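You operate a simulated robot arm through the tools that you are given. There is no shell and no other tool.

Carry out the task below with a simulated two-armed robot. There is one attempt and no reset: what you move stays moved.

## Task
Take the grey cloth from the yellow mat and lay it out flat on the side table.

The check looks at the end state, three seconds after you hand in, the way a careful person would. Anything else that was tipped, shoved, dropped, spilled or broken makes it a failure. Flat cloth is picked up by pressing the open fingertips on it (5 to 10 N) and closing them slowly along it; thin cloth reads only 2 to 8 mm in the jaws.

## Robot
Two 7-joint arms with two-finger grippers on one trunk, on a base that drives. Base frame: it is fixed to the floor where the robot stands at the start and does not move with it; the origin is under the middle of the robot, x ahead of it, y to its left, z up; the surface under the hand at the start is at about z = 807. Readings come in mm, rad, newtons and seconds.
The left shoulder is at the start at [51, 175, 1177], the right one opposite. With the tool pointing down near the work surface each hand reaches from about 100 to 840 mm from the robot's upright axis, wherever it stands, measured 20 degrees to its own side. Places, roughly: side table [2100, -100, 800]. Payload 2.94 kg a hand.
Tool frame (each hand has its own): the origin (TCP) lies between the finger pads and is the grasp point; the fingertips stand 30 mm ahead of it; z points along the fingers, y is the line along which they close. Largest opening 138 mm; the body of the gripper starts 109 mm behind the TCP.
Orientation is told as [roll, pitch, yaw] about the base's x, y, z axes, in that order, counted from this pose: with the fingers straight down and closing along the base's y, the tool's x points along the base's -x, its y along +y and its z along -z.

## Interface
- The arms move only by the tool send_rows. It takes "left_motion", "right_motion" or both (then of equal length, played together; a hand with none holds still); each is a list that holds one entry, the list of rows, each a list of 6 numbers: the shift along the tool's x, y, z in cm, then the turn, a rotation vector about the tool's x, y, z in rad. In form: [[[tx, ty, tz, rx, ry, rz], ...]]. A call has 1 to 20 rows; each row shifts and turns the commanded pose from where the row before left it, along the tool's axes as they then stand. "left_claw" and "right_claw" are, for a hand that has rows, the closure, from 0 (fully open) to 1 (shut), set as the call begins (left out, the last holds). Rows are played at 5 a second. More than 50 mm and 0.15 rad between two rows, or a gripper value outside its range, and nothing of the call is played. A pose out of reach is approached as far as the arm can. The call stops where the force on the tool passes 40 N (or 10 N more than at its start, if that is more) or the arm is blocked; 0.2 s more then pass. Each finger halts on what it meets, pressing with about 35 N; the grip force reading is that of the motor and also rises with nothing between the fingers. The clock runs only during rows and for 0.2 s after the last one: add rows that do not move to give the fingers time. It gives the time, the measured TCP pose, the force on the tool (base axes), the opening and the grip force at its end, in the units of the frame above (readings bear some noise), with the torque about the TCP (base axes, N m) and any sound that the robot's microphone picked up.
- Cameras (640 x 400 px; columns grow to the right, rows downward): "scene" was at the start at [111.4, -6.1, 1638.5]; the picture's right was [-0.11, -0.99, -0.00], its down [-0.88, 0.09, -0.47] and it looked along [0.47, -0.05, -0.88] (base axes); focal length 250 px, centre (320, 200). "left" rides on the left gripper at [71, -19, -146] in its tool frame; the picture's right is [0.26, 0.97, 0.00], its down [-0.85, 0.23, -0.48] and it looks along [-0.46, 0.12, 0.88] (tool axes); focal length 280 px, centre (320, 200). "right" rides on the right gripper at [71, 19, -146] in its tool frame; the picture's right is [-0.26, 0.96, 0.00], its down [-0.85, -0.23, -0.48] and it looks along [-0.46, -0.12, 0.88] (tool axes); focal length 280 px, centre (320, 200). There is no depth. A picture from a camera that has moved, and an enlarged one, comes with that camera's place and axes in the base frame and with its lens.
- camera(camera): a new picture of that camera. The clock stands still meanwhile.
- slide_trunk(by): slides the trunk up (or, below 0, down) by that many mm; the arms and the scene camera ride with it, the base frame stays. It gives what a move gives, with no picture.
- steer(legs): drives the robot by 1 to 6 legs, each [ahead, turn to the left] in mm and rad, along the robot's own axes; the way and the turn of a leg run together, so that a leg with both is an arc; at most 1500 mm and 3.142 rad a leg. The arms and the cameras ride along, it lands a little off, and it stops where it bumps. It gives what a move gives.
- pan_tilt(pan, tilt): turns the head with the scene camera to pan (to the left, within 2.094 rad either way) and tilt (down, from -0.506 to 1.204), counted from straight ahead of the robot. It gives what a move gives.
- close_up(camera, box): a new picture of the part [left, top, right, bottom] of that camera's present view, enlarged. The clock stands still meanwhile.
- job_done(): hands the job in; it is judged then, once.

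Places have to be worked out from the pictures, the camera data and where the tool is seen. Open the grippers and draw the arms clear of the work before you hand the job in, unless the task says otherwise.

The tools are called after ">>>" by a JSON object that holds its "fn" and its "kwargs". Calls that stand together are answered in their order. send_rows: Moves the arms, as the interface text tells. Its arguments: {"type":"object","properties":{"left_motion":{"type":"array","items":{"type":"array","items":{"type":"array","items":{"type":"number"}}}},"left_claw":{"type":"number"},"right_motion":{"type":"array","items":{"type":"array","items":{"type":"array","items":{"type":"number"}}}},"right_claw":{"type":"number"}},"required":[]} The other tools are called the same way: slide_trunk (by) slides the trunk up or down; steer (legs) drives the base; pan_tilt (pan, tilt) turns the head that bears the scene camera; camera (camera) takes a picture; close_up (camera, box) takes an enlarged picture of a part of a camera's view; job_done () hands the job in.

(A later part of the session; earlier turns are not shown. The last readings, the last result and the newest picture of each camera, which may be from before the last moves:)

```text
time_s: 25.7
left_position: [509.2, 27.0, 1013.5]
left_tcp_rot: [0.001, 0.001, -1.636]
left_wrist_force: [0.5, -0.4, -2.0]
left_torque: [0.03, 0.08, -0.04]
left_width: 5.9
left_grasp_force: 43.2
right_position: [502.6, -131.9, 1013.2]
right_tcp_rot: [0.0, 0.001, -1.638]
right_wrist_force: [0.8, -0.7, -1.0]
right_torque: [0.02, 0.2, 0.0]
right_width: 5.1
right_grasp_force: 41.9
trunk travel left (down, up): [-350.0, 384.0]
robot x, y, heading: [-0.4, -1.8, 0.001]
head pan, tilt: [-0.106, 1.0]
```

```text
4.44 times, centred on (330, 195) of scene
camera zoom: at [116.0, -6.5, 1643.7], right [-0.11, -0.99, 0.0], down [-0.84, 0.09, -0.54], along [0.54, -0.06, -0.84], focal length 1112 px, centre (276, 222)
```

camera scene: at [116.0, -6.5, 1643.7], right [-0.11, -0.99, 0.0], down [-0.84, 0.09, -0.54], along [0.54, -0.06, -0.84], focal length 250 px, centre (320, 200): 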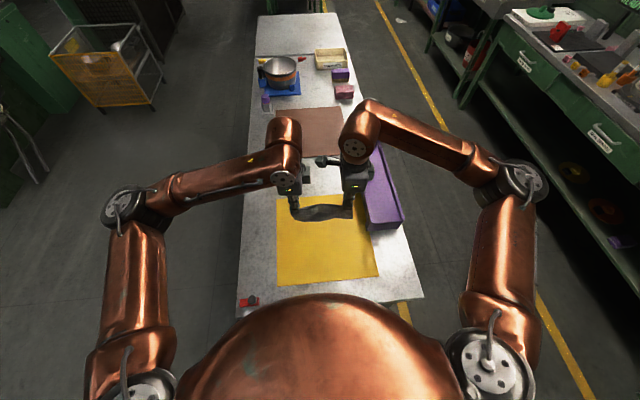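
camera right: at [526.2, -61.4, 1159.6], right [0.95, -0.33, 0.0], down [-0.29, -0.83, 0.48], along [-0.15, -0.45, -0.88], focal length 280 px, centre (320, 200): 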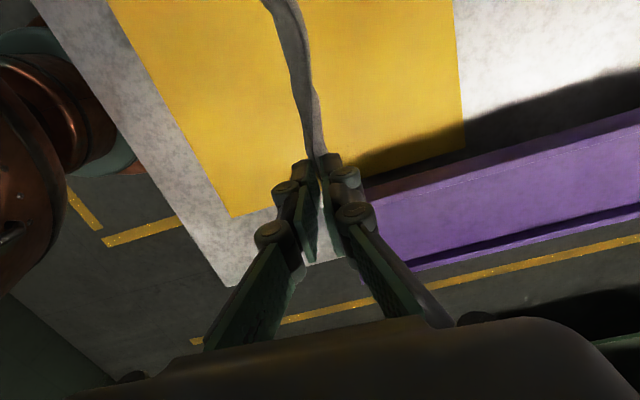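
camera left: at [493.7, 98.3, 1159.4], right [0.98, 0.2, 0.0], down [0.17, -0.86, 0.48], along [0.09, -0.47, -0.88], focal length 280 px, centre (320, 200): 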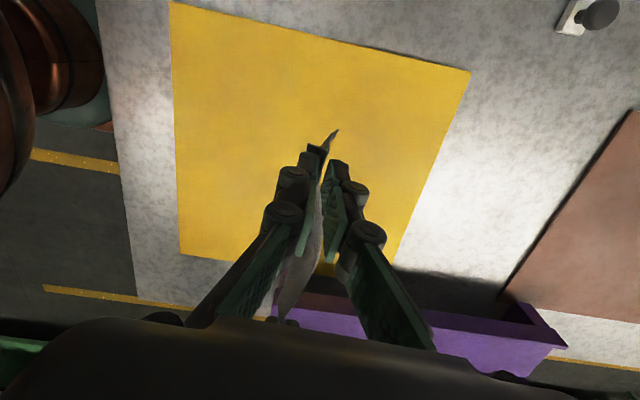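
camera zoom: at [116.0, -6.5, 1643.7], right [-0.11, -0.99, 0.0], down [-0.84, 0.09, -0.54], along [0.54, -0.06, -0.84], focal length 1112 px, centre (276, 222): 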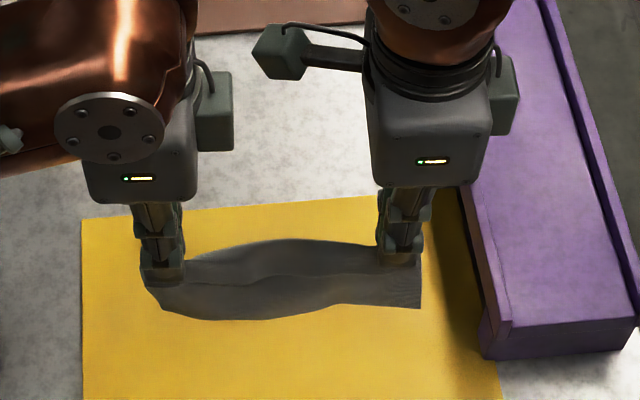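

The cloth is held well at both ends, with its far part hanging down. Before driving I'll look to the right and rear of the robot for clearance.

>>> {"fn": "pan_tilt", "kwargs": {"pan": -2.09, "tilt": 0.6}}

>>> {"fn": "camera", "kwargs": {"camera": "scene"}}

>>> {"fn": "pan_tilt", "kwargs": {"pan": -1.2, "tilt": 0.6}}

>>> {"fn": "camera", "kwargs": {"camera": "scene"}}

>>> {"fn": "pan_tilt", "kwargs": {"pan": 2.09, "tilt": 0.6}}

>>> {"fn": "camera", "kwargs": {"camera": "scene"}}

>>> {"fn": "pan_tilt", "kwargs": {"pan": 1.2, "tilt": 0.6}}

>>> {"fn": "camera", "kwargs": {"camera": "scene"}}

```text
time_s: 27.6
left_position: [508.5, 25.2, 1012.8]
left_tcp_rot: [0.0, 0.0, -1.639]
left_wrist_force: [-0.2, 0.3, 3.2]
left_torque: [-0.01, 0.12, -0.01]
left_width: 2.6
left_grasp_force: 37.8
right_position: [502.3, -132.8, 1012.5]
right_tcp_rot: [0.0, -0.001, -1.636]
right_wrist_force: [-0.2, 0.2, 3.5]
right_torque: [0.09, 0.06, -0.01]
right_width: 0.3
right_grasp_force: 30.0
trunk travel left (down, up): [-350.0, 384.0]
robot x, y, heading: [-1.1, -2.5, -0.0]
head pan, tilt: [-2.089, 0.6]
```

```text
taken
camera scene: at [3.5, -76.0, 1675.7], right [-0.87, 0.49, 0.0], down [0.28, 0.49, -0.83], along [-0.41, -0.72, -0.56], focal length 250 px, centre (320, 200)
```

scene: 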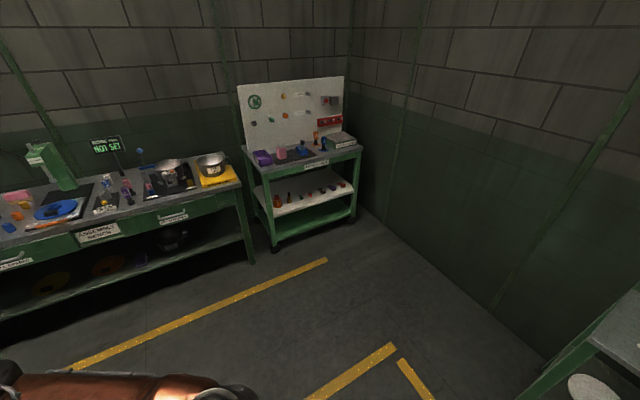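

```text
time_s: 28.8
left_position: [508.9, 25.2, 1012.8]
left_tcp_rot: [0.001, 0.0, -1.64]
left_wrist_force: [0.5, -0.7, -0.4]
left_torque: [-0.03, 0.01, -0.02]
left_width: 4.1
left_grasp_force: 30.7
right_position: [502.8, -131.6, 1013.7]
right_tcp_rot: [0.001, 0.0, -1.637]
right_wrist_force: [1.8, 0.6, 4.8]
right_torque: [-0.01, -0.06, 0.02]
right_width: 0.1
right_grasp_force: 29.3
trunk travel left (down, up): [-350.0, 384.0]
robot x, y, heading: [3.1, 0.9, -0.006]
head pan, tilt: [-1.201, 0.6]
```

```text
taken
camera scene: at [79.2, -81.7, 1675.7], right [-0.93, -0.36, 0.0], down [-0.2, 0.53, -0.82], along [0.3, -0.77, -0.57], focal length 250 px, centre (320, 200)
```

scene: 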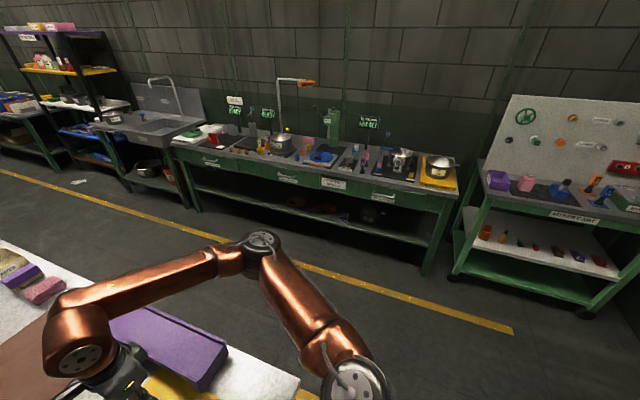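

```text
time_s: 31.6
left_position: [509.2, 25.9, 1013.2]
left_tcp_rot: [0.001, -0.001, -1.64]
left_wrist_force: [-1.4, -0.4, 3.4]
left_torque: [-0.06, -0.5, -0.03]
left_width: 0.0
left_grasp_force: 25.8
right_position: [502.7, -131.6, 1013.6]
right_tcp_rot: [0.001, 0.0, -1.638]
right_wrist_force: [-1.1, 0.5, -1.7]
right_torque: [-0.02, -0.13, -0.01]
right_width: 6.6
right_grasp_force: 39.2
trunk travel left (down, up): [-350.0, 384.0]
robot x, y, heading: [2.5, 0.9, 0.004]
head pan, tilt: [2.089, 0.6]
```

```text
taken
camera scene: at [3.3, 77.6, 1675.8], right [0.87, 0.5, 0.0], down [0.28, -0.49, -0.83], along [-0.41, 0.72, -0.56], focal length 250 px, centre (320, 200)
```

scene: 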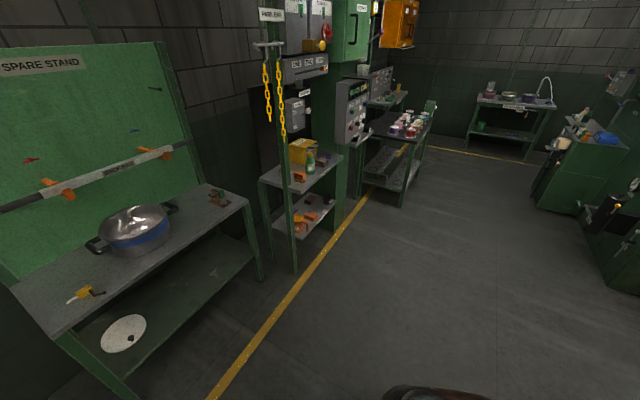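

```text
time_s: 32.8
left_position: [507.3, 25.5, 1012.8]
left_tcp_rot: [0.0, -0.002, -1.637]
left_wrist_force: [1.1, 0.3, 1.7]
left_torque: [0.02, -0.04, 0.03]
left_width: 5.2
left_grasp_force: 30.4
right_position: [502.6, -131.6, 1014.8]
right_tcp_rot: [0.0, 0.001, -1.637]
right_wrist_force: [0.1, 0.4, 4.7]
right_torque: [-0.01, -0.23, 0.04]
right_width: 2.4
right_grasp_force: 35.6
trunk travel left (down, up): [-350.0, 384.0]
robot x, y, heading: [0.8, -2.0, 0.001]
head pan, tilt: [1.201, 0.6]
```

```text
taken
camera scene: at [78.8, 83.2, 1675.8], right [0.93, -0.36, 0.0], down [-0.2, -0.53, -0.83], along [0.3, 0.77, -0.56], focal length 250 px, centre (320, 200)
```

scene: 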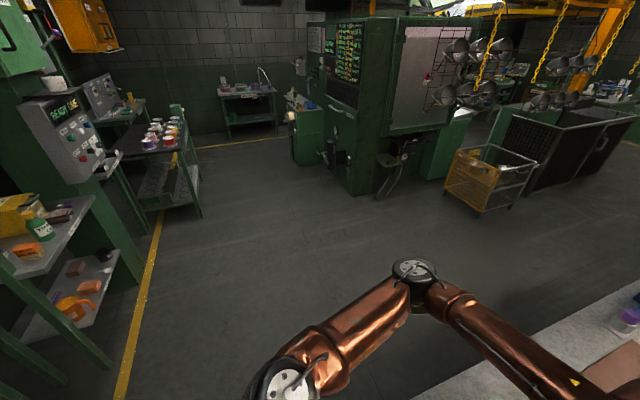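

Width readings are fluctuating, so I'll check that the cloth is still in both jaws.

>>> {"fn": "close_up", "kwargs": {"camera": "left", "box": [200, 80, 440, 330]}}

>>> {"fn": "close_up", "kwargs": {"camera": "right", "box": [200, 0, 440, 250]}}

>>> {"fn": "pan_tilt", "kwargs": {"pan": -0.106, "tilt": 1.0}}

>>> {"fn": "close_up", "kwargs": {"camera": "scene", "box": [260, 150, 400, 240]}}

```text
1.60 times, centred on (320, 205) of left
camera zoom: at [493.7, 98.1, 1159.1], right [0.98, 0.2, 0.0], down [0.17, -0.86, 0.48], along [0.09, -0.47, -0.88], focal length 449 px, centre (320, 192)
```

zoom: 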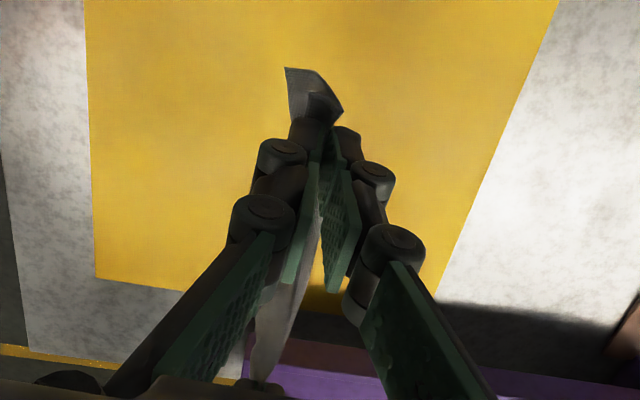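

```text
1.60 times, centred on (320, 125) of right
camera zoom: at [525.9, -61.4, 1159.5], right [0.95, -0.33, 0.0], down [-0.29, -0.83, 0.48], along [-0.16, -0.45, -0.88], focal length 449 px, centre (320, 320)
```

zoom: 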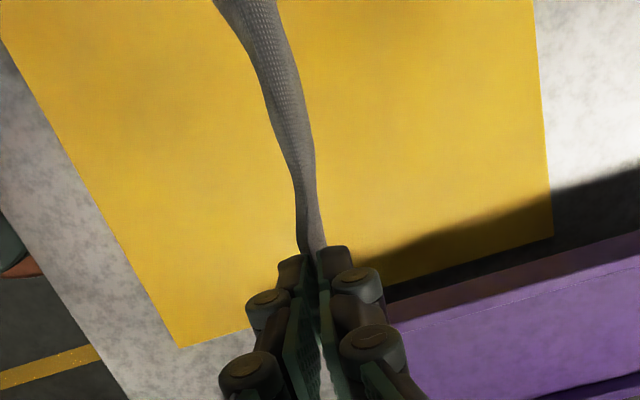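

```text
time_s: 34.3
left_position: [508.4, 25.3, 1013.2]
left_tcp_rot: [0.0, -0.001, -1.639]
left_wrist_force: [0.1, 0.4, 1.0]
left_torque: [0.05, -0.05, -0.02]
left_width: 0.6
left_grasp_force: 30.9
right_position: [501.9, -131.5, 1013.2]
right_tcp_rot: [0.0, 0.001, -1.638]
right_wrist_force: [-0.5, -0.3, -0.5]
right_torque: [-0.04, 0.05, 0.01]
right_width: 3.4
right_grasp_force: 30.1
trunk travel left (down, up): [-350.0, 384.0]
robot x, y, heading: [1.3, -1.5, -0.003]
head pan, tilt: [-0.106, 1.0]
```

```text
4.44 times, centred on (330, 195) of scene
camera zoom: at [116.4, -6.6, 1643.7], right [-0.11, -0.99, 0.0], down [-0.84, 0.09, -0.54], along [0.54, -0.06, -0.84], focal length 1112 px, centre (276, 222)
```

zoom: 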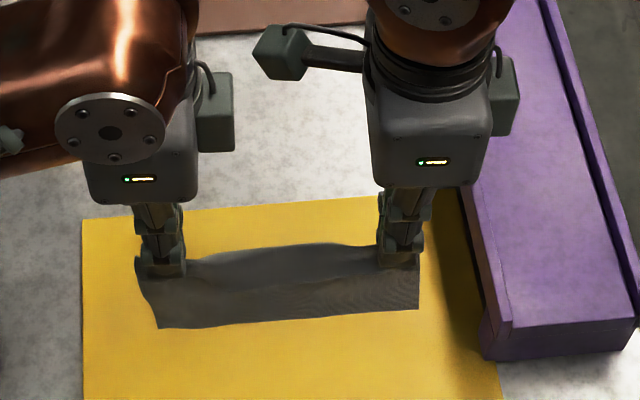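

The cloth hangs evenly below both hands and the grip holds; the right-hand aisle (y −360 to −1620) is clear. I'll raise the trunk 100 mm, then back away from the table.

>>> {"fn": "slide_trunk", "kwargs": {"by": 100}}

>>> {"fn": "steer", "kwargs": {"legs": [[-350, 0]]}}

>>> {"fn": "camera", "kwargs": {"camera": "scene"}}

>>> {"fn": "close_up", "kwargs": {"camera": "scene", "box": [260, 120, 400, 240]}}

```text
time_s: 35.6
left_position: [507.9, 24.5, 1113.3]
left_tcp_rot: [-0.002, -0.001, -1.641]
left_wrist_force: [-0.1, -0.2, 3.5]
left_torque: [0.05, 0.16, 0.0]
left_width: 2.7
left_grasp_force: 38.1
right_position: [502.6, -130.7, 1112.4]
right_tcp_rot: [-0.001, 0.0, -1.637]
right_wrist_force: [0.4, -0.1, -0.3]
right_torque: [0.04, 0.04, -0.02]
right_width: 0.6
right_grasp_force: 25.3
trunk travel left (down, up): [-450.0, 284.0]
robot x, y, heading: [1.8, 0.0, 0.0]
head pan, tilt: [-0.106, 1.0]
```

```text
time_s: 37.9
left_position: [156.6, 24.6, 1113.5]
left_tcp_rot: [-0.001, 0.001, -1.638]
left_wrist_force: [2.0, -1.2, -0.5]
left_torque: [0.0, 0.2, -0.01]
left_width: 5.8
left_grasp_force: 43.3
right_position: [152.2, -128.5, 1112.9]
right_tcp_rot: [0.0, 0.001, -1.633]
right_wrist_force: [-0.2, 0.3, -1.0]
right_torque: [-0.01, -0.04, 0.0]
right_width: 5.9
right_grasp_force: 35.8
trunk travel left (down, up): [-450.0, 284.0]
robot x, y, heading: [-352.6, -3.2, 0.007]
head pan, tilt: [-0.106, 1.0]
```

```text
taken
camera scene: at [-274.0, -6.9, 1743.9], right [-0.1, -0.99, 0.0], down [-0.84, 0.09, -0.54], along [0.54, -0.06, -0.84], focal length 250 px, centre (320, 200)
```

scene: 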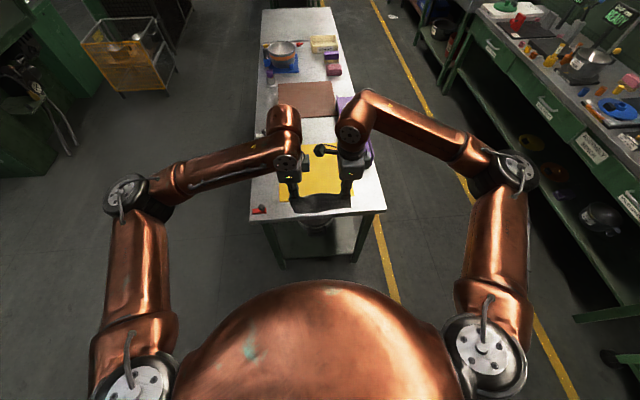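

```text
3.33 times, centred on (330, 180) of scene
camera zoom: at [-274.0, -6.9, 1743.9], right [-0.1, -0.99, 0.0], down [-0.84, 0.09, -0.54], along [0.54, -0.06, -0.84], focal length 834 px, centre (287, 267)
```

zoom: 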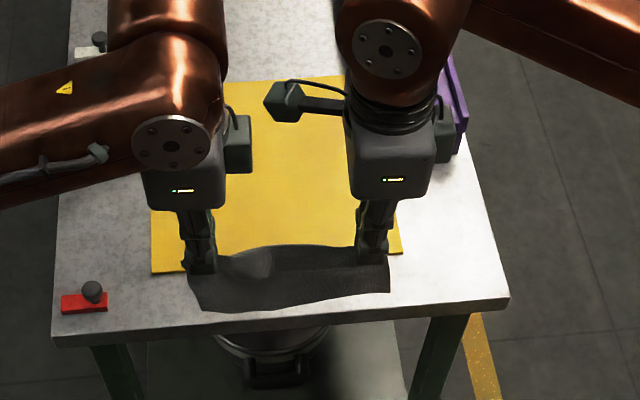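

Cloth is still held and the robot is clear of the table. Next I turn right and drive into the aisle.

>>> {"fn": "steer", "kwargs": {"legs": [[0, -1.575], [850, 0]]}}

>>> {"fn": "close_up", "kwargs": {"camera": "scene", "box": [240, 100, 420, 260]}}

```text
time_s: 46.3
left_position: [-350.6, -1368.0, 1113.3]
left_tcp_rot: [0.002, 0.0, 3.047]
left_wrist_force: [-2.2, -0.5, 16.3]
left_torque: [0.14, 0.16, 0.01]
left_width: 0.2
left_grasp_force: 24.9
right_position: [-504.6, -1357.9, 1112.3]
right_tcp_rot: [-0.001, 0.0, 3.05]
right_wrist_force: [0.3, -0.9, 0.8]
right_torque: [0.06, -0.01, 0.05]
right_width: 2.8
right_grasp_force: 36.8
trunk travel left (down, up): [-450.0, 284.0]
robot x, y, heading: [-361.8, -858.5, -1.595]
head pan, tilt: [-0.106, 1.0]
```

```text
2.50 times, centred on (330, 180) of scene
camera zoom: at [-371.9, -935.6, 1744.0], right [-0.99, 0.13, 0.0], down [0.11, 0.83, -0.54], along [-0.07, -0.54, -0.84], focal length 626 px, centre (295, 250)
```

zoom: 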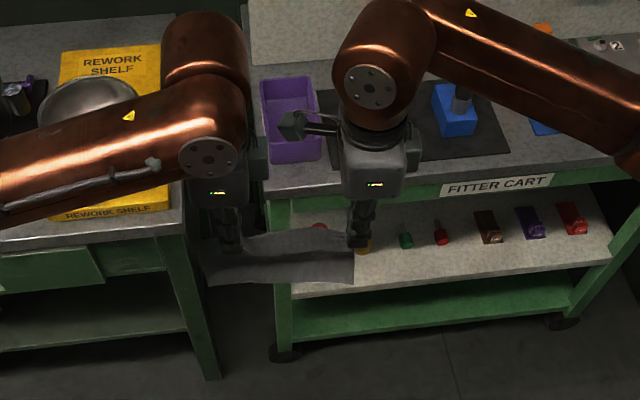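

A 16 N reading on the left hand is unusual; I'll check whether anything touches it before turning.

>>> {"fn": "camera", "kwargs": {"camera": "left"}}

>>> {"fn": "camera", "kwargs": {"camera": "scene"}}

>>> {"fn": "send_rows", "kwargs": {"left_motion": [[[0, 0, 0, 0, 0, 0]]]}}

```text
taken
camera left: at [-278.6, -1355.1, 1258.6], right [0.17, -0.99, 0.0], down [-0.87, -0.15, 0.48], along [-0.47, -0.08, -0.88], focal length 280 px, centre (320, 200)
```

left: 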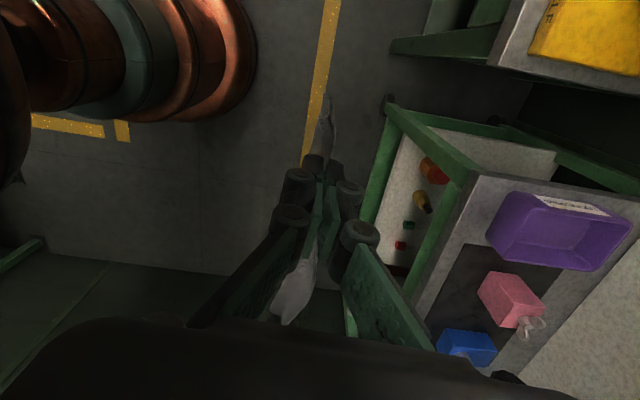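

```text
taken
camera scene: at [-371.9, -935.6, 1744.0], right [-0.99, 0.13, 0.0], down [0.11, 0.83, -0.54], along [-0.07, -0.54, -0.84], focal length 250 px, centre (320, 200)
```

scene: 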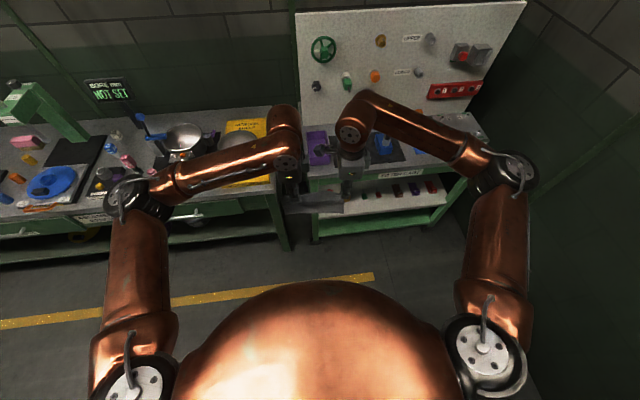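

```text
time_s: 46.7
left_position: [-351.8, -1367.3, 1112.6]
left_tcp_rot: [0.001, 0.001, 3.047]
left_wrist_force: [0.3, 0.6, -1.7]
left_torque: [0.03, -0.03, 0.0]
left_width: 6.2
left_grasp_force: 33.1
right_position: [-506.1, -1357.2, 1113.3]
right_tcp_rot: [0.0, -0.001, 3.049]
right_wrist_force: [0.2, 0.2, -1.8]
right_torque: [-0.01, 0.01, 0.01]
right_width: 4.4
right_grasp_force: 36.9
trunk travel left (down, up): [-450.0, 284.0]
robot x, y, heading: [-359.3, -862.8, -1.596]
head pan, tilt: [-0.106, 1.0]
```

It was only jitter (now −1.7 N) and nothing touches. The benches here are near, so I'll back up 150 mm before turning left so the right elbow keeps clear, then head down the aisle.

>>> {"fn": "steer", "kwargs": {"legs": [[-150, 0], [0, 1.542]]}}

>>> {"fn": "pan_tilt", "kwargs": {"pan": 0, "tilt": 0.6}}

>>> {"fn": "camera", "kwargs": {"camera": "scene"}}

```text
time_s: 48.9
left_position: [-276.8, -1107.6, 1145.7]
left_tcp_rot: [0.105, 0.008, -3.073]
left_wrist_force: [0.9, 1.7, -1.4]
left_torque: [-0.14, 0.07, -0.01]
left_width: 0.9
left_grasp_force: 25.0
right_position: [-467.6, -1126.4, 1150.2]
right_tcp_rot: [0.1, 0.018, 3.066]
right_wrist_force: [1.1, -0.9, 0.4]
right_torque: [0.14, 0.04, -0.01]
right_width: 0.1
right_grasp_force: 26.3
trunk travel left (down, up): [-450.0, 284.0]
robot x, y, heading: [-356.9, -708.3, -1.481]
head pan, tilt: [-0.106, 1.0]
stopped in leg 2: the robot was blocked; the commanded pose is now the measured one
```

```text
time_s: 49.8
left_position: [-279.6, -1135.8, 1139.8]
left_tcp_rot: [0.078, 0.009, -3.068]
left_wrist_force: [1.9, -0.8, -6.2]
left_torque: [0.16, 0.09, 0.0]
left_width: 0.0
left_grasp_force: 23.7
right_position: [-465.4, -1152.8, 1143.6]
right_tcp_rot: [0.075, 0.015, 3.079]
right_wrist_force: [-0.2, 0.2, 2.2]
right_torque: [0.0, -0.03, 0.0]
right_width: 1.0
right_grasp_force: 33.1
trunk travel left (down, up): [-450.0, 284.0]
robot x, y, heading: [-356.9, -710.8, -1.478]
head pan, tilt: [0.0, 0.6]
```

```text
taken
camera scene: at [-345.0, -866.6, 1777.1], right [-1.0, -0.09, 0.0], down [-0.05, 0.59, -0.8], along [0.07, -0.8, -0.59], focal length 250 px, centre (320, 200)
```

scene: 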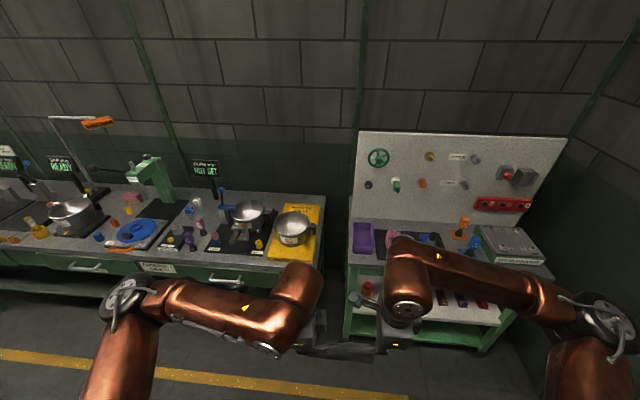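

The drive was blocked early in the turn and the hands shifted (spread to about 190 mm, tilted and moved back). I need to see what happened before moving on.

>>> {"fn": "camera", "kwargs": {"camera": "left"}}

>>> {"fn": "camera", "kwargs": {"camera": "right"}}

>>> {"fn": "close_up", "kwargs": {"camera": "scene", "box": [240, 240, 480, 390]}}

```text
taken
camera left: at [-212.7, -1100.6, 1284.2], right [0.33, -0.94, 0.08], down [-0.84, -0.25, 0.49], along [-0.44, -0.22, -0.87], focal length 280 px, centre (320, 200)
```

left: 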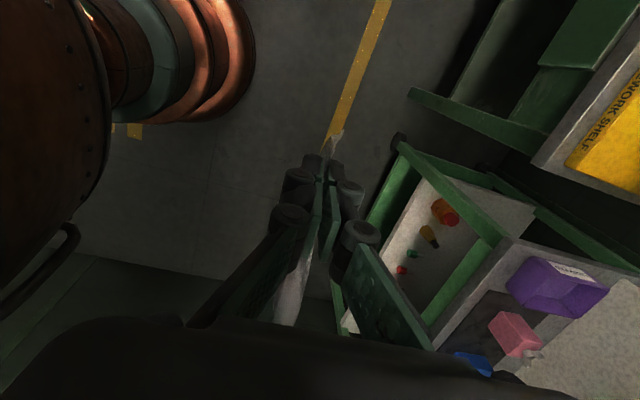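

```text
taken
camera right: at [-397.7, -1164.2, 1291.3], right [-0.32, -0.94, 0.07], down [-0.84, 0.32, 0.44], along [-0.44, 0.09, -0.89], focal length 280 px, centre (320, 200)
```

right: 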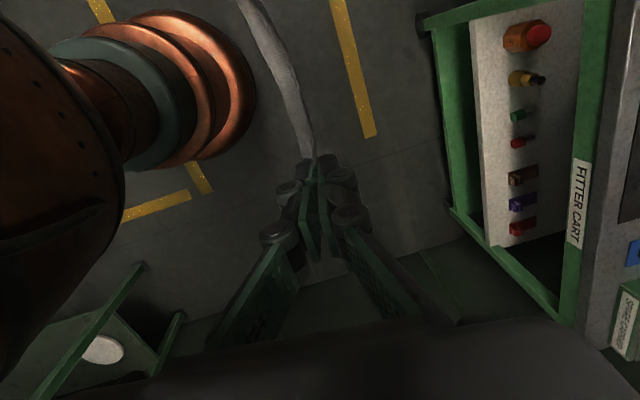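

```text
2.67 times, centred on (360, 315) of scene
camera zoom: at [-345.0, -866.6, 1777.1], right [-1.0, -0.09, 0.0], down [-0.05, 0.59, -0.8], along [0.07, -0.8, -0.59], focal length 667 px, centre (213, -107)
```

zoom: 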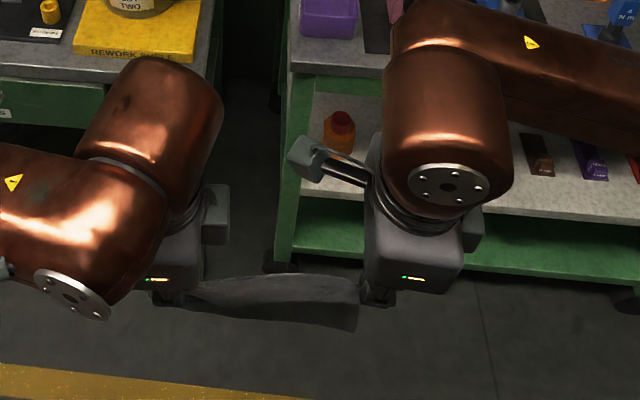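

Both jaws still hold the cloth. I'll check whether the arms have settled, and look around the base to find what blocked it.

>>> {"fn": "send_rows", "kwargs": {"left_motion": [[[0, 0, 0, 0, 0, 0], [0, 0, 0, 0, 0, 0]]], "right_motion": [[[0, 0, 0, 0, 0, 0], [0, 0, 0, 0, 0, 0]]]}}

>>> {"fn": "pan_tilt", "kwargs": {"pan": 1.5, "tilt": 1.0}}

>>> {"fn": "camera", "kwargs": {"camera": "scene"}}

>>> {"fn": "pan_tilt", "kwargs": {"pan": 2.09, "tilt": 0.9}}

>>> {"fn": "camera", "kwargs": {"camera": "scene"}}

>>> {"fn": "pan_tilt", "kwargs": {"pan": -2.0, "tilt": 0.9}}

>>> {"fn": "camera", "kwargs": {"camera": "scene"}}

>>> {"fn": "pan_tilt", "kwargs": {"pan": -1.2, "tilt": 0.9}}

>>> {"fn": "camera", "kwargs": {"camera": "scene"}}

```text
time_s: 50.4
left_position: [-280.6, -1139.0, 1138.8]
left_tcp_rot: [0.068, 0.006, -3.071]
left_wrist_force: [-0.3, -3.5, 0.5]
left_torque: [0.05, -0.08, -0.09]
left_width: 4.8
left_grasp_force: 41.6
right_position: [-462.2, -1155.4, 1142.0]
right_tcp_rot: [0.068, 0.017, 3.081]
right_wrist_force: [0.8, -1.1, -2.5]
right_torque: [0.1, 0.02, -0.01]
right_width: 1.1
right_grasp_force: 28.5
trunk travel left (down, up): [-450.0, 284.0]
robot x, y, heading: [-355.5, -711.2, -1.483]
head pan, tilt: [0.0, 0.6]
```

```text
time_s: 52.0
left_position: [-282.5, -1127.9, 1142.9]
left_tcp_rot: [0.081, 0.005, -3.071]
left_wrist_force: [-0.7, -0.4, -1.6]
left_torque: [-0.04, 0.0, 0.03]
left_width: 6.0
left_grasp_force: 36.7
right_position: [-461.9, -1144.7, 1146.3]
right_tcp_rot: [0.081, 0.018, 3.081]
right_wrist_force: [0.6, -0.1, -1.2]
right_torque: [-0.03, 0.02, 0.03]
right_width: 1.1
right_grasp_force: 28.5
trunk travel left (down, up): [-450.0, 284.0]
robot x, y, heading: [-355.2, -711.1, -1.476]
head pan, tilt: [1.499, 1.0]
```

```text
taken
camera scene: at [-288.3, -711.9, 1744.1], right [0.02, -1.0, 0.0], down [-0.84, -0.02, -0.54], along [0.54, 0.01, -0.84], focal length 250 px, centre (320, 200)
```

scene: 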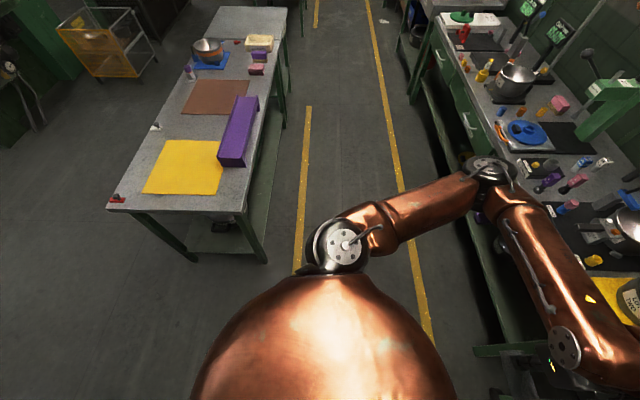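

```text
time_s: 53.0
left_position: [-282.1, -1130.6, 1142.1]
left_tcp_rot: [0.077, 0.006, -3.068]
left_wrist_force: [-0.3, 3.8, 4.2]
left_torque: [-0.15, 0.11, 0.02]
left_width: 0.0
left_grasp_force: 28.2
right_position: [-463.2, -1146.8, 1145.1]
right_tcp_rot: [0.078, 0.017, 3.081]
right_wrist_force: [-0.1, 0.5, 0.9]
right_torque: [0.03, 0.0, -0.01]
right_width: 3.2
right_grasp_force: 37.2
trunk travel left (down, up): [-450.0, 284.0]
robot x, y, heading: [-355.7, -706.7, -1.476]
head pan, tilt: [2.089, 0.901]
```

```text
taken
camera scene: at [-296.0, -672.2, 1751.2], right [0.57, -0.82, 0.0], down [-0.64, -0.45, -0.62], along [0.51, 0.36, -0.78], focal length 250 px, centre (320, 200)
```

scene: 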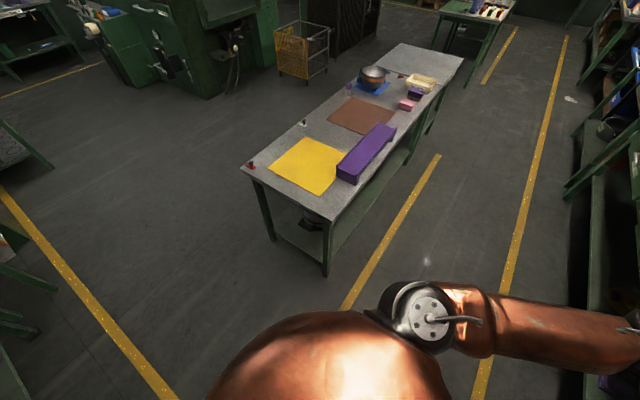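

```text
time_s: 56.3
left_position: [-282.5, -1129.7, 1141.7]
left_tcp_rot: [0.079, 0.004, -3.07]
left_wrist_force: [-0.3, 0.2, -1.7]
left_torque: [0.08, 0.0, 0.03]
left_width: 5.5
left_grasp_force: 41.1
right_position: [-462.2, -1145.5, 1145.6]
right_tcp_rot: [0.079, 0.016, 3.079]
right_wrist_force: [0.7, -0.4, -2.7]
right_torque: [0.04, -0.05, 0.02]
right_width: 1.0
right_grasp_force: 28.8
trunk travel left (down, up): [-450.0, 284.0]
robot x, y, heading: [-357.6, -705.7, -1.478]
head pan, tilt: [-2.0, 0.901]
```

```text
taken
camera scene: at [-429.0, -690.5, 1751.2], right [0.33, 0.94, 0.0], down [0.74, -0.26, -0.62], along [-0.59, 0.21, -0.78], focal length 250 px, centre (320, 200)
```

scene: 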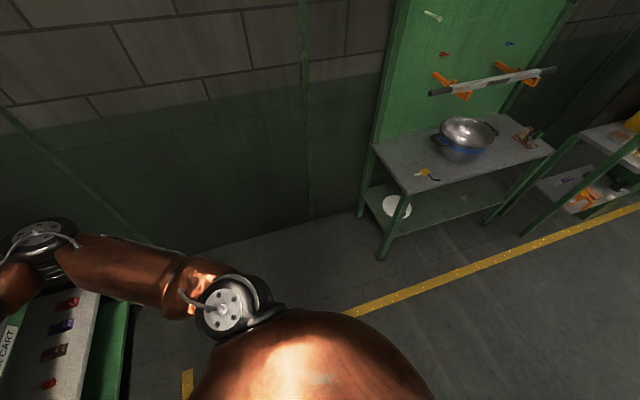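

```text
time_s: 57.4
left_position: [-281.3, -1129.2, 1141.6]
left_tcp_rot: [0.08, 0.004, -3.07]
left_wrist_force: [-0.2, -1.5, -0.4]
left_torque: [0.03, 0.0, 0.0]
left_width: 4.8
left_grasp_force: 30.3
right_position: [-461.6, -1144.5, 1145.8]
right_tcp_rot: [0.078, 0.017, 3.081]
right_wrist_force: [-1.8, 0.7, 1.3]
right_torque: [-0.01, 0.06, 0.0]
right_width: 1.7
right_grasp_force: 34.9
trunk travel left (down, up): [-450.0, 284.0]
robot x, y, heading: [-354.9, -709.5, -1.481]
head pan, tilt: [-1.201, 0.901]
```

```text
taken
camera scene: at [-425.5, -748.9, 1751.2], right [-0.45, 0.9, 0.0], down [0.7, 0.35, -0.62], along [-0.56, -0.28, -0.78], focal length 250 px, centre (320, 200)
```

scene: 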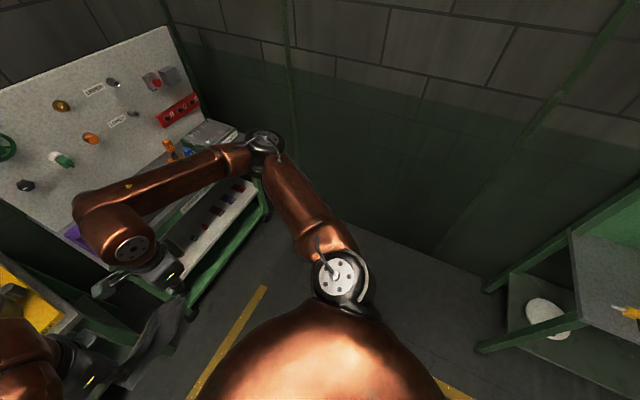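

Nothing stands near the base; the arms have settled, so it may have been a jolt. I'll check closely how much cloth each hand still holds.

>>> {"fn": "close_up", "kwargs": {"camera": "left", "box": [220, 90, 460, 350]}}

>>> {"fn": "close_up", "kwargs": {"camera": "right", "box": [200, 0, 440, 260]}}

>>> {"fn": "pan_tilt", "kwargs": {"pan": 0, "tilt": 1.0}}

>>> {"fn": "close_up", "kwargs": {"camera": "scene", "box": [230, 170, 430, 310]}}

```text
1.54 times, centred on (340, 220) of left
camera zoom: at [-214.7, -1093.7, 1286.1], right [0.33, -0.94, 0.08], down [-0.84, -0.25, 0.49], along [-0.44, -0.23, -0.87], focal length 431 px, centre (289, 169)
```

zoom: 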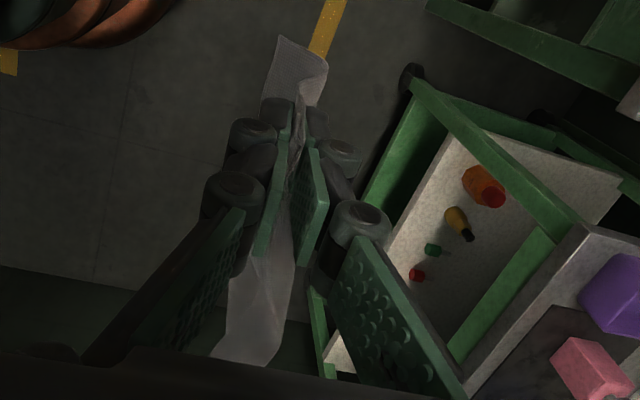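

```text
1.54 times, centred on (320, 130) of right
camera zoom: at [-395.5, -1157.1, 1293.3], right [-0.32, -0.94, 0.07], down [-0.84, 0.32, 0.44], along [-0.44, 0.08, -0.89], focal length 431 px, centre (320, 308)
```

zoom: 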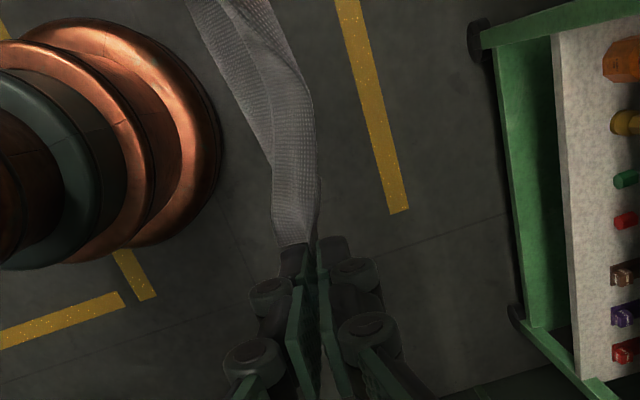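

```text
time_s: 58.8
left_position: [-282.1, -1130.7, 1141.4]
left_tcp_rot: [0.079, 0.006, -3.07]
left_wrist_force: [0.0, -0.8, 0.5]
left_torque: [0.05, -0.03, -0.01]
left_width: 5.5
left_grasp_force: 30.3
right_position: [-461.8, -1147.1, 1145.9]
right_tcp_rot: [0.077, 0.017, 3.08]
right_wrist_force: [0.5, 0.2, -0.8]
right_torque: [0.03, 0.0, 0.04]
right_width: 3.5
right_grasp_force: 37.7
trunk travel left (down, up): [-450.0, 284.0]
robot x, y, heading: [-357.5, -711.8, -1.477]
head pan, tilt: [0.0, 1.0]
```

```text
2.86 times, centred on (330, 240) of scene
camera zoom: at [-351.5, -784.8, 1744.0], right [-1.0, -0.09, 0.0], down [-0.08, 0.84, -0.54], along [0.05, -0.54, -0.84], focal length 715 px, centre (291, 86)
```

zoom: 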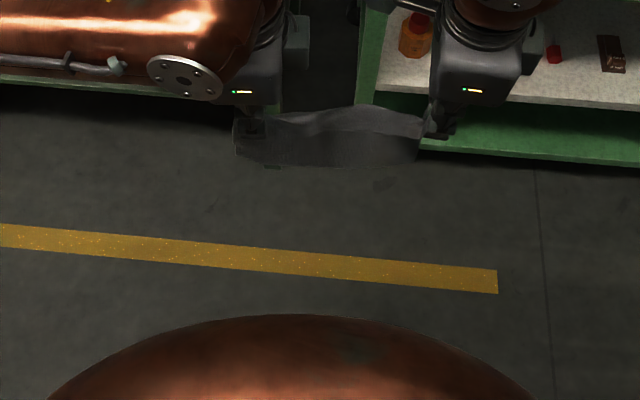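

The right jaw holds about the last 12 mm of the cloth's edge, while the left holds it well, with the corner out about 20 mm. I'll bring the right hand 6 mm inward so there is no tension, then do the turn alone as one gentle leg.

>>> {"fn": "send_rows", "kwargs": {"right_motion": [[[0.2, 0, 0, 0, 0, 0], [0.2, 0, 0, 0, 0, 0], [0.2, 0, 0, 0, 0, 0], [0, 0, 0, 0, 0, 0]]]}}

>>> {"fn": "steer", "kwargs": {"legs": [[0, 0.7]]}}

>>> {"fn": "close_up", "kwargs": {"camera": "scene", "box": [230, 170, 430, 310]}}

```text
time_s: 59.8
left_position: [-281.6, -1129.2, 1141.9]
left_tcp_rot: [0.079, 0.005, -3.07]
left_wrist_force: [0.4, -1.4, -0.5]
left_torque: [0.04, 0.02, 0.02]
left_width: 5.0
left_grasp_force: 29.7
right_position: [-455.5, -1145.8, 1144.2]
right_tcp_rot: [0.078, 0.018, 3.078]
right_wrist_force: [0.4, -0.6, -2.2]
right_torque: [-0.03, 0.01, -0.02]
right_width: 0.9
right_grasp_force: 28.2
trunk travel left (down, up): [-450.0, 284.0]
robot x, y, heading: [-360.2, -708.1, -1.483]
head pan, tilt: [0.0, 1.0]
```

```text
time_s: 62.1
left_position: [-28.4, -980.9, 1141.7]
left_tcp_rot: [0.078, 0.007, -2.368]
left_wrist_force: [-0.7, 1.2, 4.6]
left_torque: [0.08, 0.03, -0.01]
left_width: 1.4
left_grasp_force: 33.3
right_position: [-151.5, -1106.7, 1146.0]
right_tcp_rot: [0.079, 0.017, -2.502]
right_wrist_force: [-0.8, 0.3, -0.6]
right_torque: [0.02, 0.03, 0.0]
right_width: 1.5
right_grasp_force: 29.5
trunk travel left (down, up): [-450.0, 284.0]
robot x, y, heading: [-358.8, -711.5, -0.78]
head pan, tilt: [0.0, 1.0]
```

```text
2.86 times, centred on (330, 240) of scene
camera zoom: at [-303.3, -762.0, 1744.0], right [-0.7, -0.71, 0.0], down [-0.6, 0.59, -0.54], along [0.39, -0.38, -0.84], focal length 715 px, centre (291, 86)
```

zoom: 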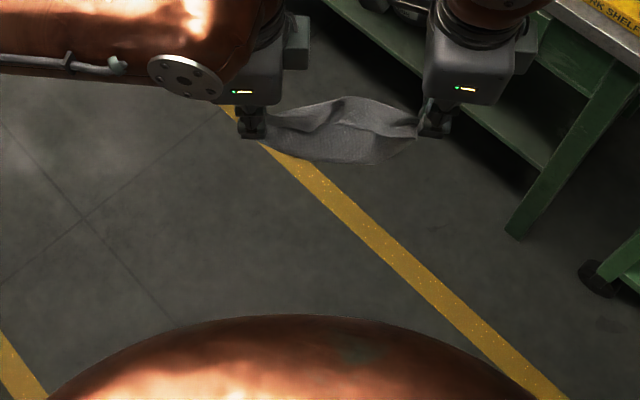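

The turn went cleanly and the cloth is still held. I'll finish the turn and drive the first half of the aisle.

>>> {"fn": "steer", "kwargs": {"legs": [[0, 0.727]]}}

>>> {"fn": "steer", "kwargs": {"legs": [[1200, 0]]}}

>>> {"fn": "camera", "kwargs": {"camera": "scene"}}

```text
time_s: 64.5
left_position: [68.1, -687.7, 1141.9]
left_tcp_rot: [0.079, 0.005, -1.629]
left_wrist_force: [0.5, -0.5, -1.8]
left_torque: [-0.01, 0.03, 0.02]
left_width: 1.7
left_grasp_force: 27.4
right_position: [63.2, -861.8, 1145.1]
right_tcp_rot: [0.078, 0.016, -1.764]
right_wrist_force: [0.4, -0.4, 0.0]
right_torque: [-0.02, 0.02, -0.03]
right_width: 1.9
right_grasp_force: 28.8
trunk travel left (down, up): [-450.0, 284.0]
robot x, y, heading: [-357.2, -713.3, -0.035]
head pan, tilt: [0.0, 1.0]
```

```text
time_s: 70.6
left_position: [1284.6, -730.0, 1142.9]
left_tcp_rot: [0.078, 0.006, -1.627]
left_wrist_force: [2.1, -0.3, -1.4]
left_torque: [0.03, 0.0, 0.01]
left_width: 1.1
left_grasp_force: 26.4
right_position: [1279.5, -906.0, 1145.6]
right_tcp_rot: [0.08, 0.017, -1.759]
right_wrist_force: [0.2, -1.2, 0.7]
right_torque: [-0.05, 0.03, 0.01]
right_width: 1.5
right_grasp_force: 34.8
trunk travel left (down, up): [-450.0, 284.0]
robot x, y, heading: [856.2, -750.1, -0.038]
head pan, tilt: [0.0, 1.0]
```

```text
taken
camera scene: at [934.6, -754.2, 1744.0], right [-0.03, -1.0, 0.0], down [-0.84, 0.03, -0.54], along [0.54, -0.02, -0.84], focal length 250 px, centre (320, 200)
```

scene: 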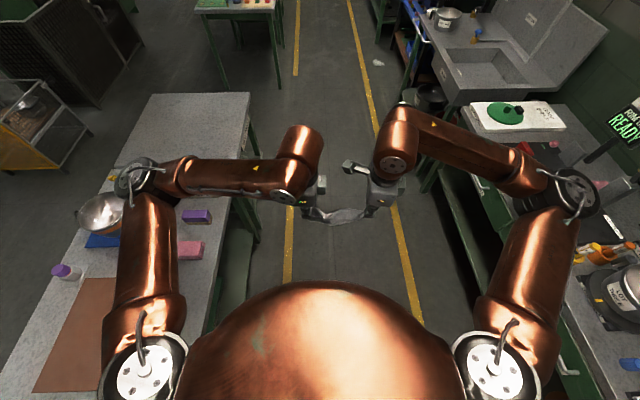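

Clear ahead; the cloth is still held by both hands. I'll drive the other 1200 mm to beside the side table.

>>> {"fn": "steer", "kwargs": {"legs": [[1200, 0]]}}

>>> {"fn": "steer", "kwargs": {"legs": [[0, 0.8]]}}

>>> {"fn": "camera", "kwargs": {"camera": "scene"}}

```text
time_s: 76.6
left_position: [2458.7, -780.6, 1141.0]
left_tcp_rot: [0.078, 0.006, -1.638]
left_wrist_force: [1.0, 0.8, -1.5]
left_torque: [0.04, 0.01, -0.02]
left_width: 6.9
left_grasp_force: 35.5
right_position: [2451.5, -956.7, 1145.6]
right_tcp_rot: [0.079, 0.018, -1.771]
right_wrist_force: [0.9, 0.6, -0.2]
right_torque: [-0.03, 0.01, 0.0]
right_width: 3.0
right_grasp_force: 28.6
trunk travel left (down, up): [-450.0, 284.0]
robot x, y, heading: [2028.3, -801.2, -0.041]
head pan, tilt: [0.0, 1.0]
```

```text
time_s: 79.1
left_position: [2315.9, -479.4, 1143.0]
left_tcp_rot: [0.078, 0.006, -0.837]
left_wrist_force: [0.6, 1.6, -1.6]
left_torque: [0.0, -0.03, 0.01]
left_width: 0.6
left_grasp_force: 28.5
right_position: [2437.0, -607.1, 1144.1]
right_tcp_rot: [0.079, 0.016, -0.971]
right_wrist_force: [0.6, 0.3, -1.6]
right_torque: [-0.03, 0.0, -0.03]
right_width: 4.2
right_grasp_force: 36.1
trunk travel left (down, up): [-450.0, 284.0]
robot x, y, heading: [2031.0, -797.7, 0.754]
head pan, tilt: [0.0, 1.0]
```

```text
taken
camera scene: at [2086.9, -745.0, 1744.0], right [0.69, -0.73, 0.0], down [-0.61, -0.58, -0.54], along [0.39, 0.37, -0.84], focal length 250 px, centre (320, 200)
```

scene: 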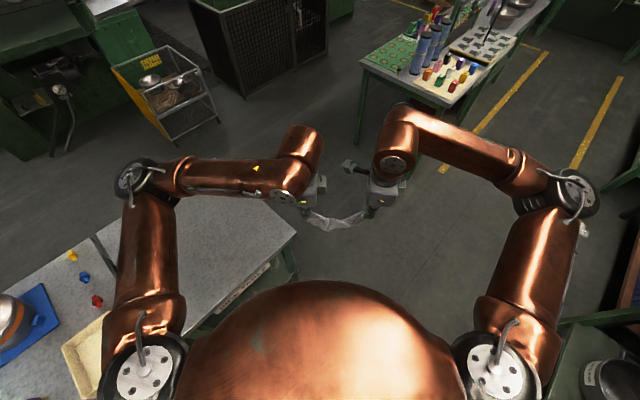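

Everything is going well. I'll finish turning to face the side table (+y) and look.

>>> {"fn": "steer", "kwargs": {"legs": [[0, 0.817]]}}

>>> {"fn": "camera", "kwargs": {"camera": "scene"}}

>>> {"fn": "close_up", "kwargs": {"camera": "scene", "box": [230, 120, 430, 260]}}

```text
time_s: 81.6
left_position: [1999.1, -371.8, 1142.3]
left_tcp_rot: [0.078, 0.005, -0.034]
left_wrist_force: [0.1, 0.4, 4.7]
left_torque: [-0.02, 0.03, 0.01]
left_width: 0.0
left_grasp_force: 25.9
right_position: [2175.9, -373.7, 1145.3]
right_tcp_rot: [0.079, 0.02, -0.167]
right_wrist_force: [-0.3, -0.5, 3.2]
right_torque: [-0.08, 0.01, 0.0]
right_width: 0.1
right_grasp_force: 26.4
trunk travel left (down, up): [-450.0, 284.0]
robot x, y, heading: [2028.5, -799.2, 1.559]
head pan, tilt: [0.0, 1.0]
```

```text
taken
camera scene: at [2031.5, -720.7, 1744.0], right [1.0, -0.01, 0.0], down [-0.01, -0.84, -0.54], along [0.01, 0.54, -0.84], focal length 250 px, centre (320, 200)
```

scene: 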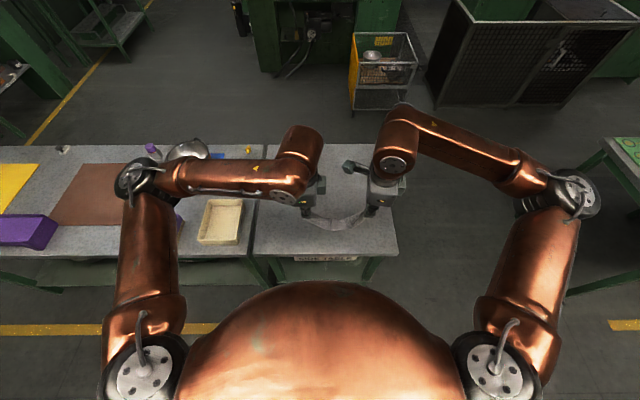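

```text
2.86 times, centred on (330, 190) of scene
camera zoom: at [2031.5, -720.7, 1744.0], right [1.0, -0.01, 0.0], down [-0.01, -0.84, -0.54], along [0.01, 0.54, -0.84], focal length 715 px, centre (291, 229)
```

zoom: 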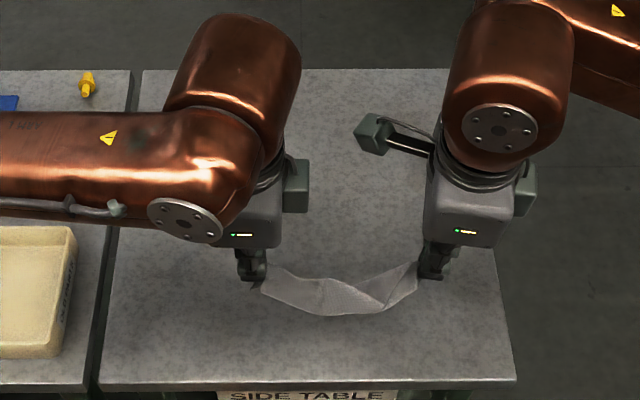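

The side table is labelled and empty below (x 1775–2347, near edge y≈−370). I'll drive ahead about 150 mm and look at the cloth with the wrist cameras.

>>> {"fn": "steer", "kwargs": {"legs": [[150, 0]]}}

>>> {"fn": "close_up", "kwargs": {"camera": "left", "box": [200, 80, 440, 350]}}

>>> {"fn": "close_up", "kwargs": {"camera": "right", "box": [180, 0, 440, 260]}}

>>> {"fn": "close_up", "kwargs": {"camera": "scene", "box": [260, 150, 420, 260]}}

```text
time_s: 82.9
left_position: [2001.6, -232.7, 1145.6]
left_tcp_rot: [0.087, 0.007, -0.035]
left_wrist_force: [0.2, -1.0, 0.1]
left_torque: [0.11, 0.04, 0.01]
left_width: 2.6
left_grasp_force: 34.7
right_position: [2177.4, -235.4, 1149.4]
right_tcp_rot: [0.089, 0.02, -0.167]
right_wrist_force: [1.0, -0.6, 0.0]
right_torque: [0.12, 0.0, 0.0]
right_width: 2.6
right_grasp_force: 29.1
trunk travel left (down, up): [-450.0, 284.0]
robot x, y, heading: [2034.8, -650.8, 1.558]
head pan, tilt: [0.0, 1.0]
```

```text
1.48 times, centred on (320, 215) of left
camera zoom: at [1929.8, -262.0, 1289.5], right [-0.23, 0.97, 0.09], down [0.86, 0.16, 0.49], along [0.46, 0.18, -0.87], focal length 415 px, centre (320, 178)
```

zoom: 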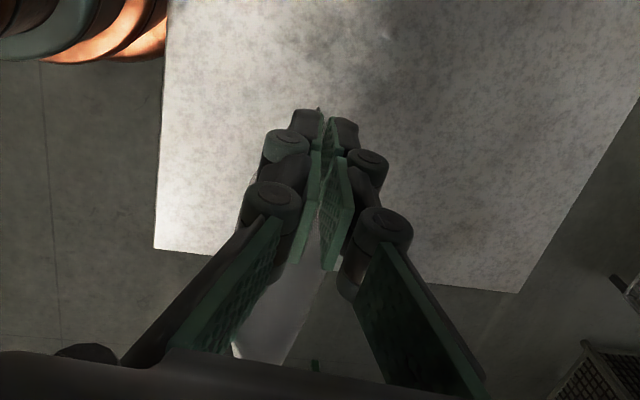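

```text
1.54 times, centred on (310, 130) of right
camera zoom: at [2111.0, -217.3, 1297.9], right [0.42, 0.9, 0.08], down [0.8, -0.41, 0.44], along [0.43, -0.12, -0.9], focal length 431 px, centre (335, 308)
```

zoom: 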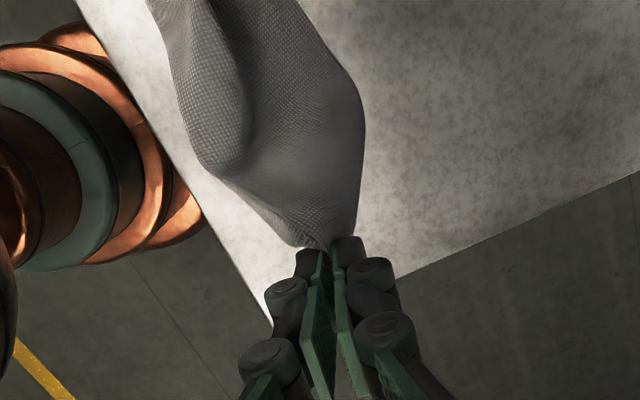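

```text
3.64 times, centred on (340, 205) of scene
camera zoom: at [2033.7, -582.9, 1744.6], right [1.0, -0.01, 0.0], down [-0.01, -0.84, -0.54], along [0.01, 0.54, -0.84], focal length 910 px, centre (247, 182)
```

zoom: 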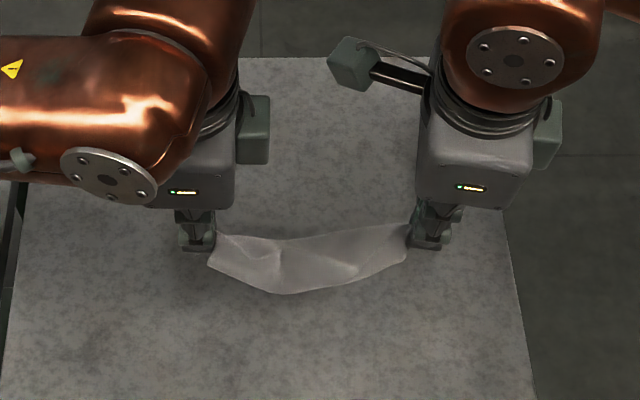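

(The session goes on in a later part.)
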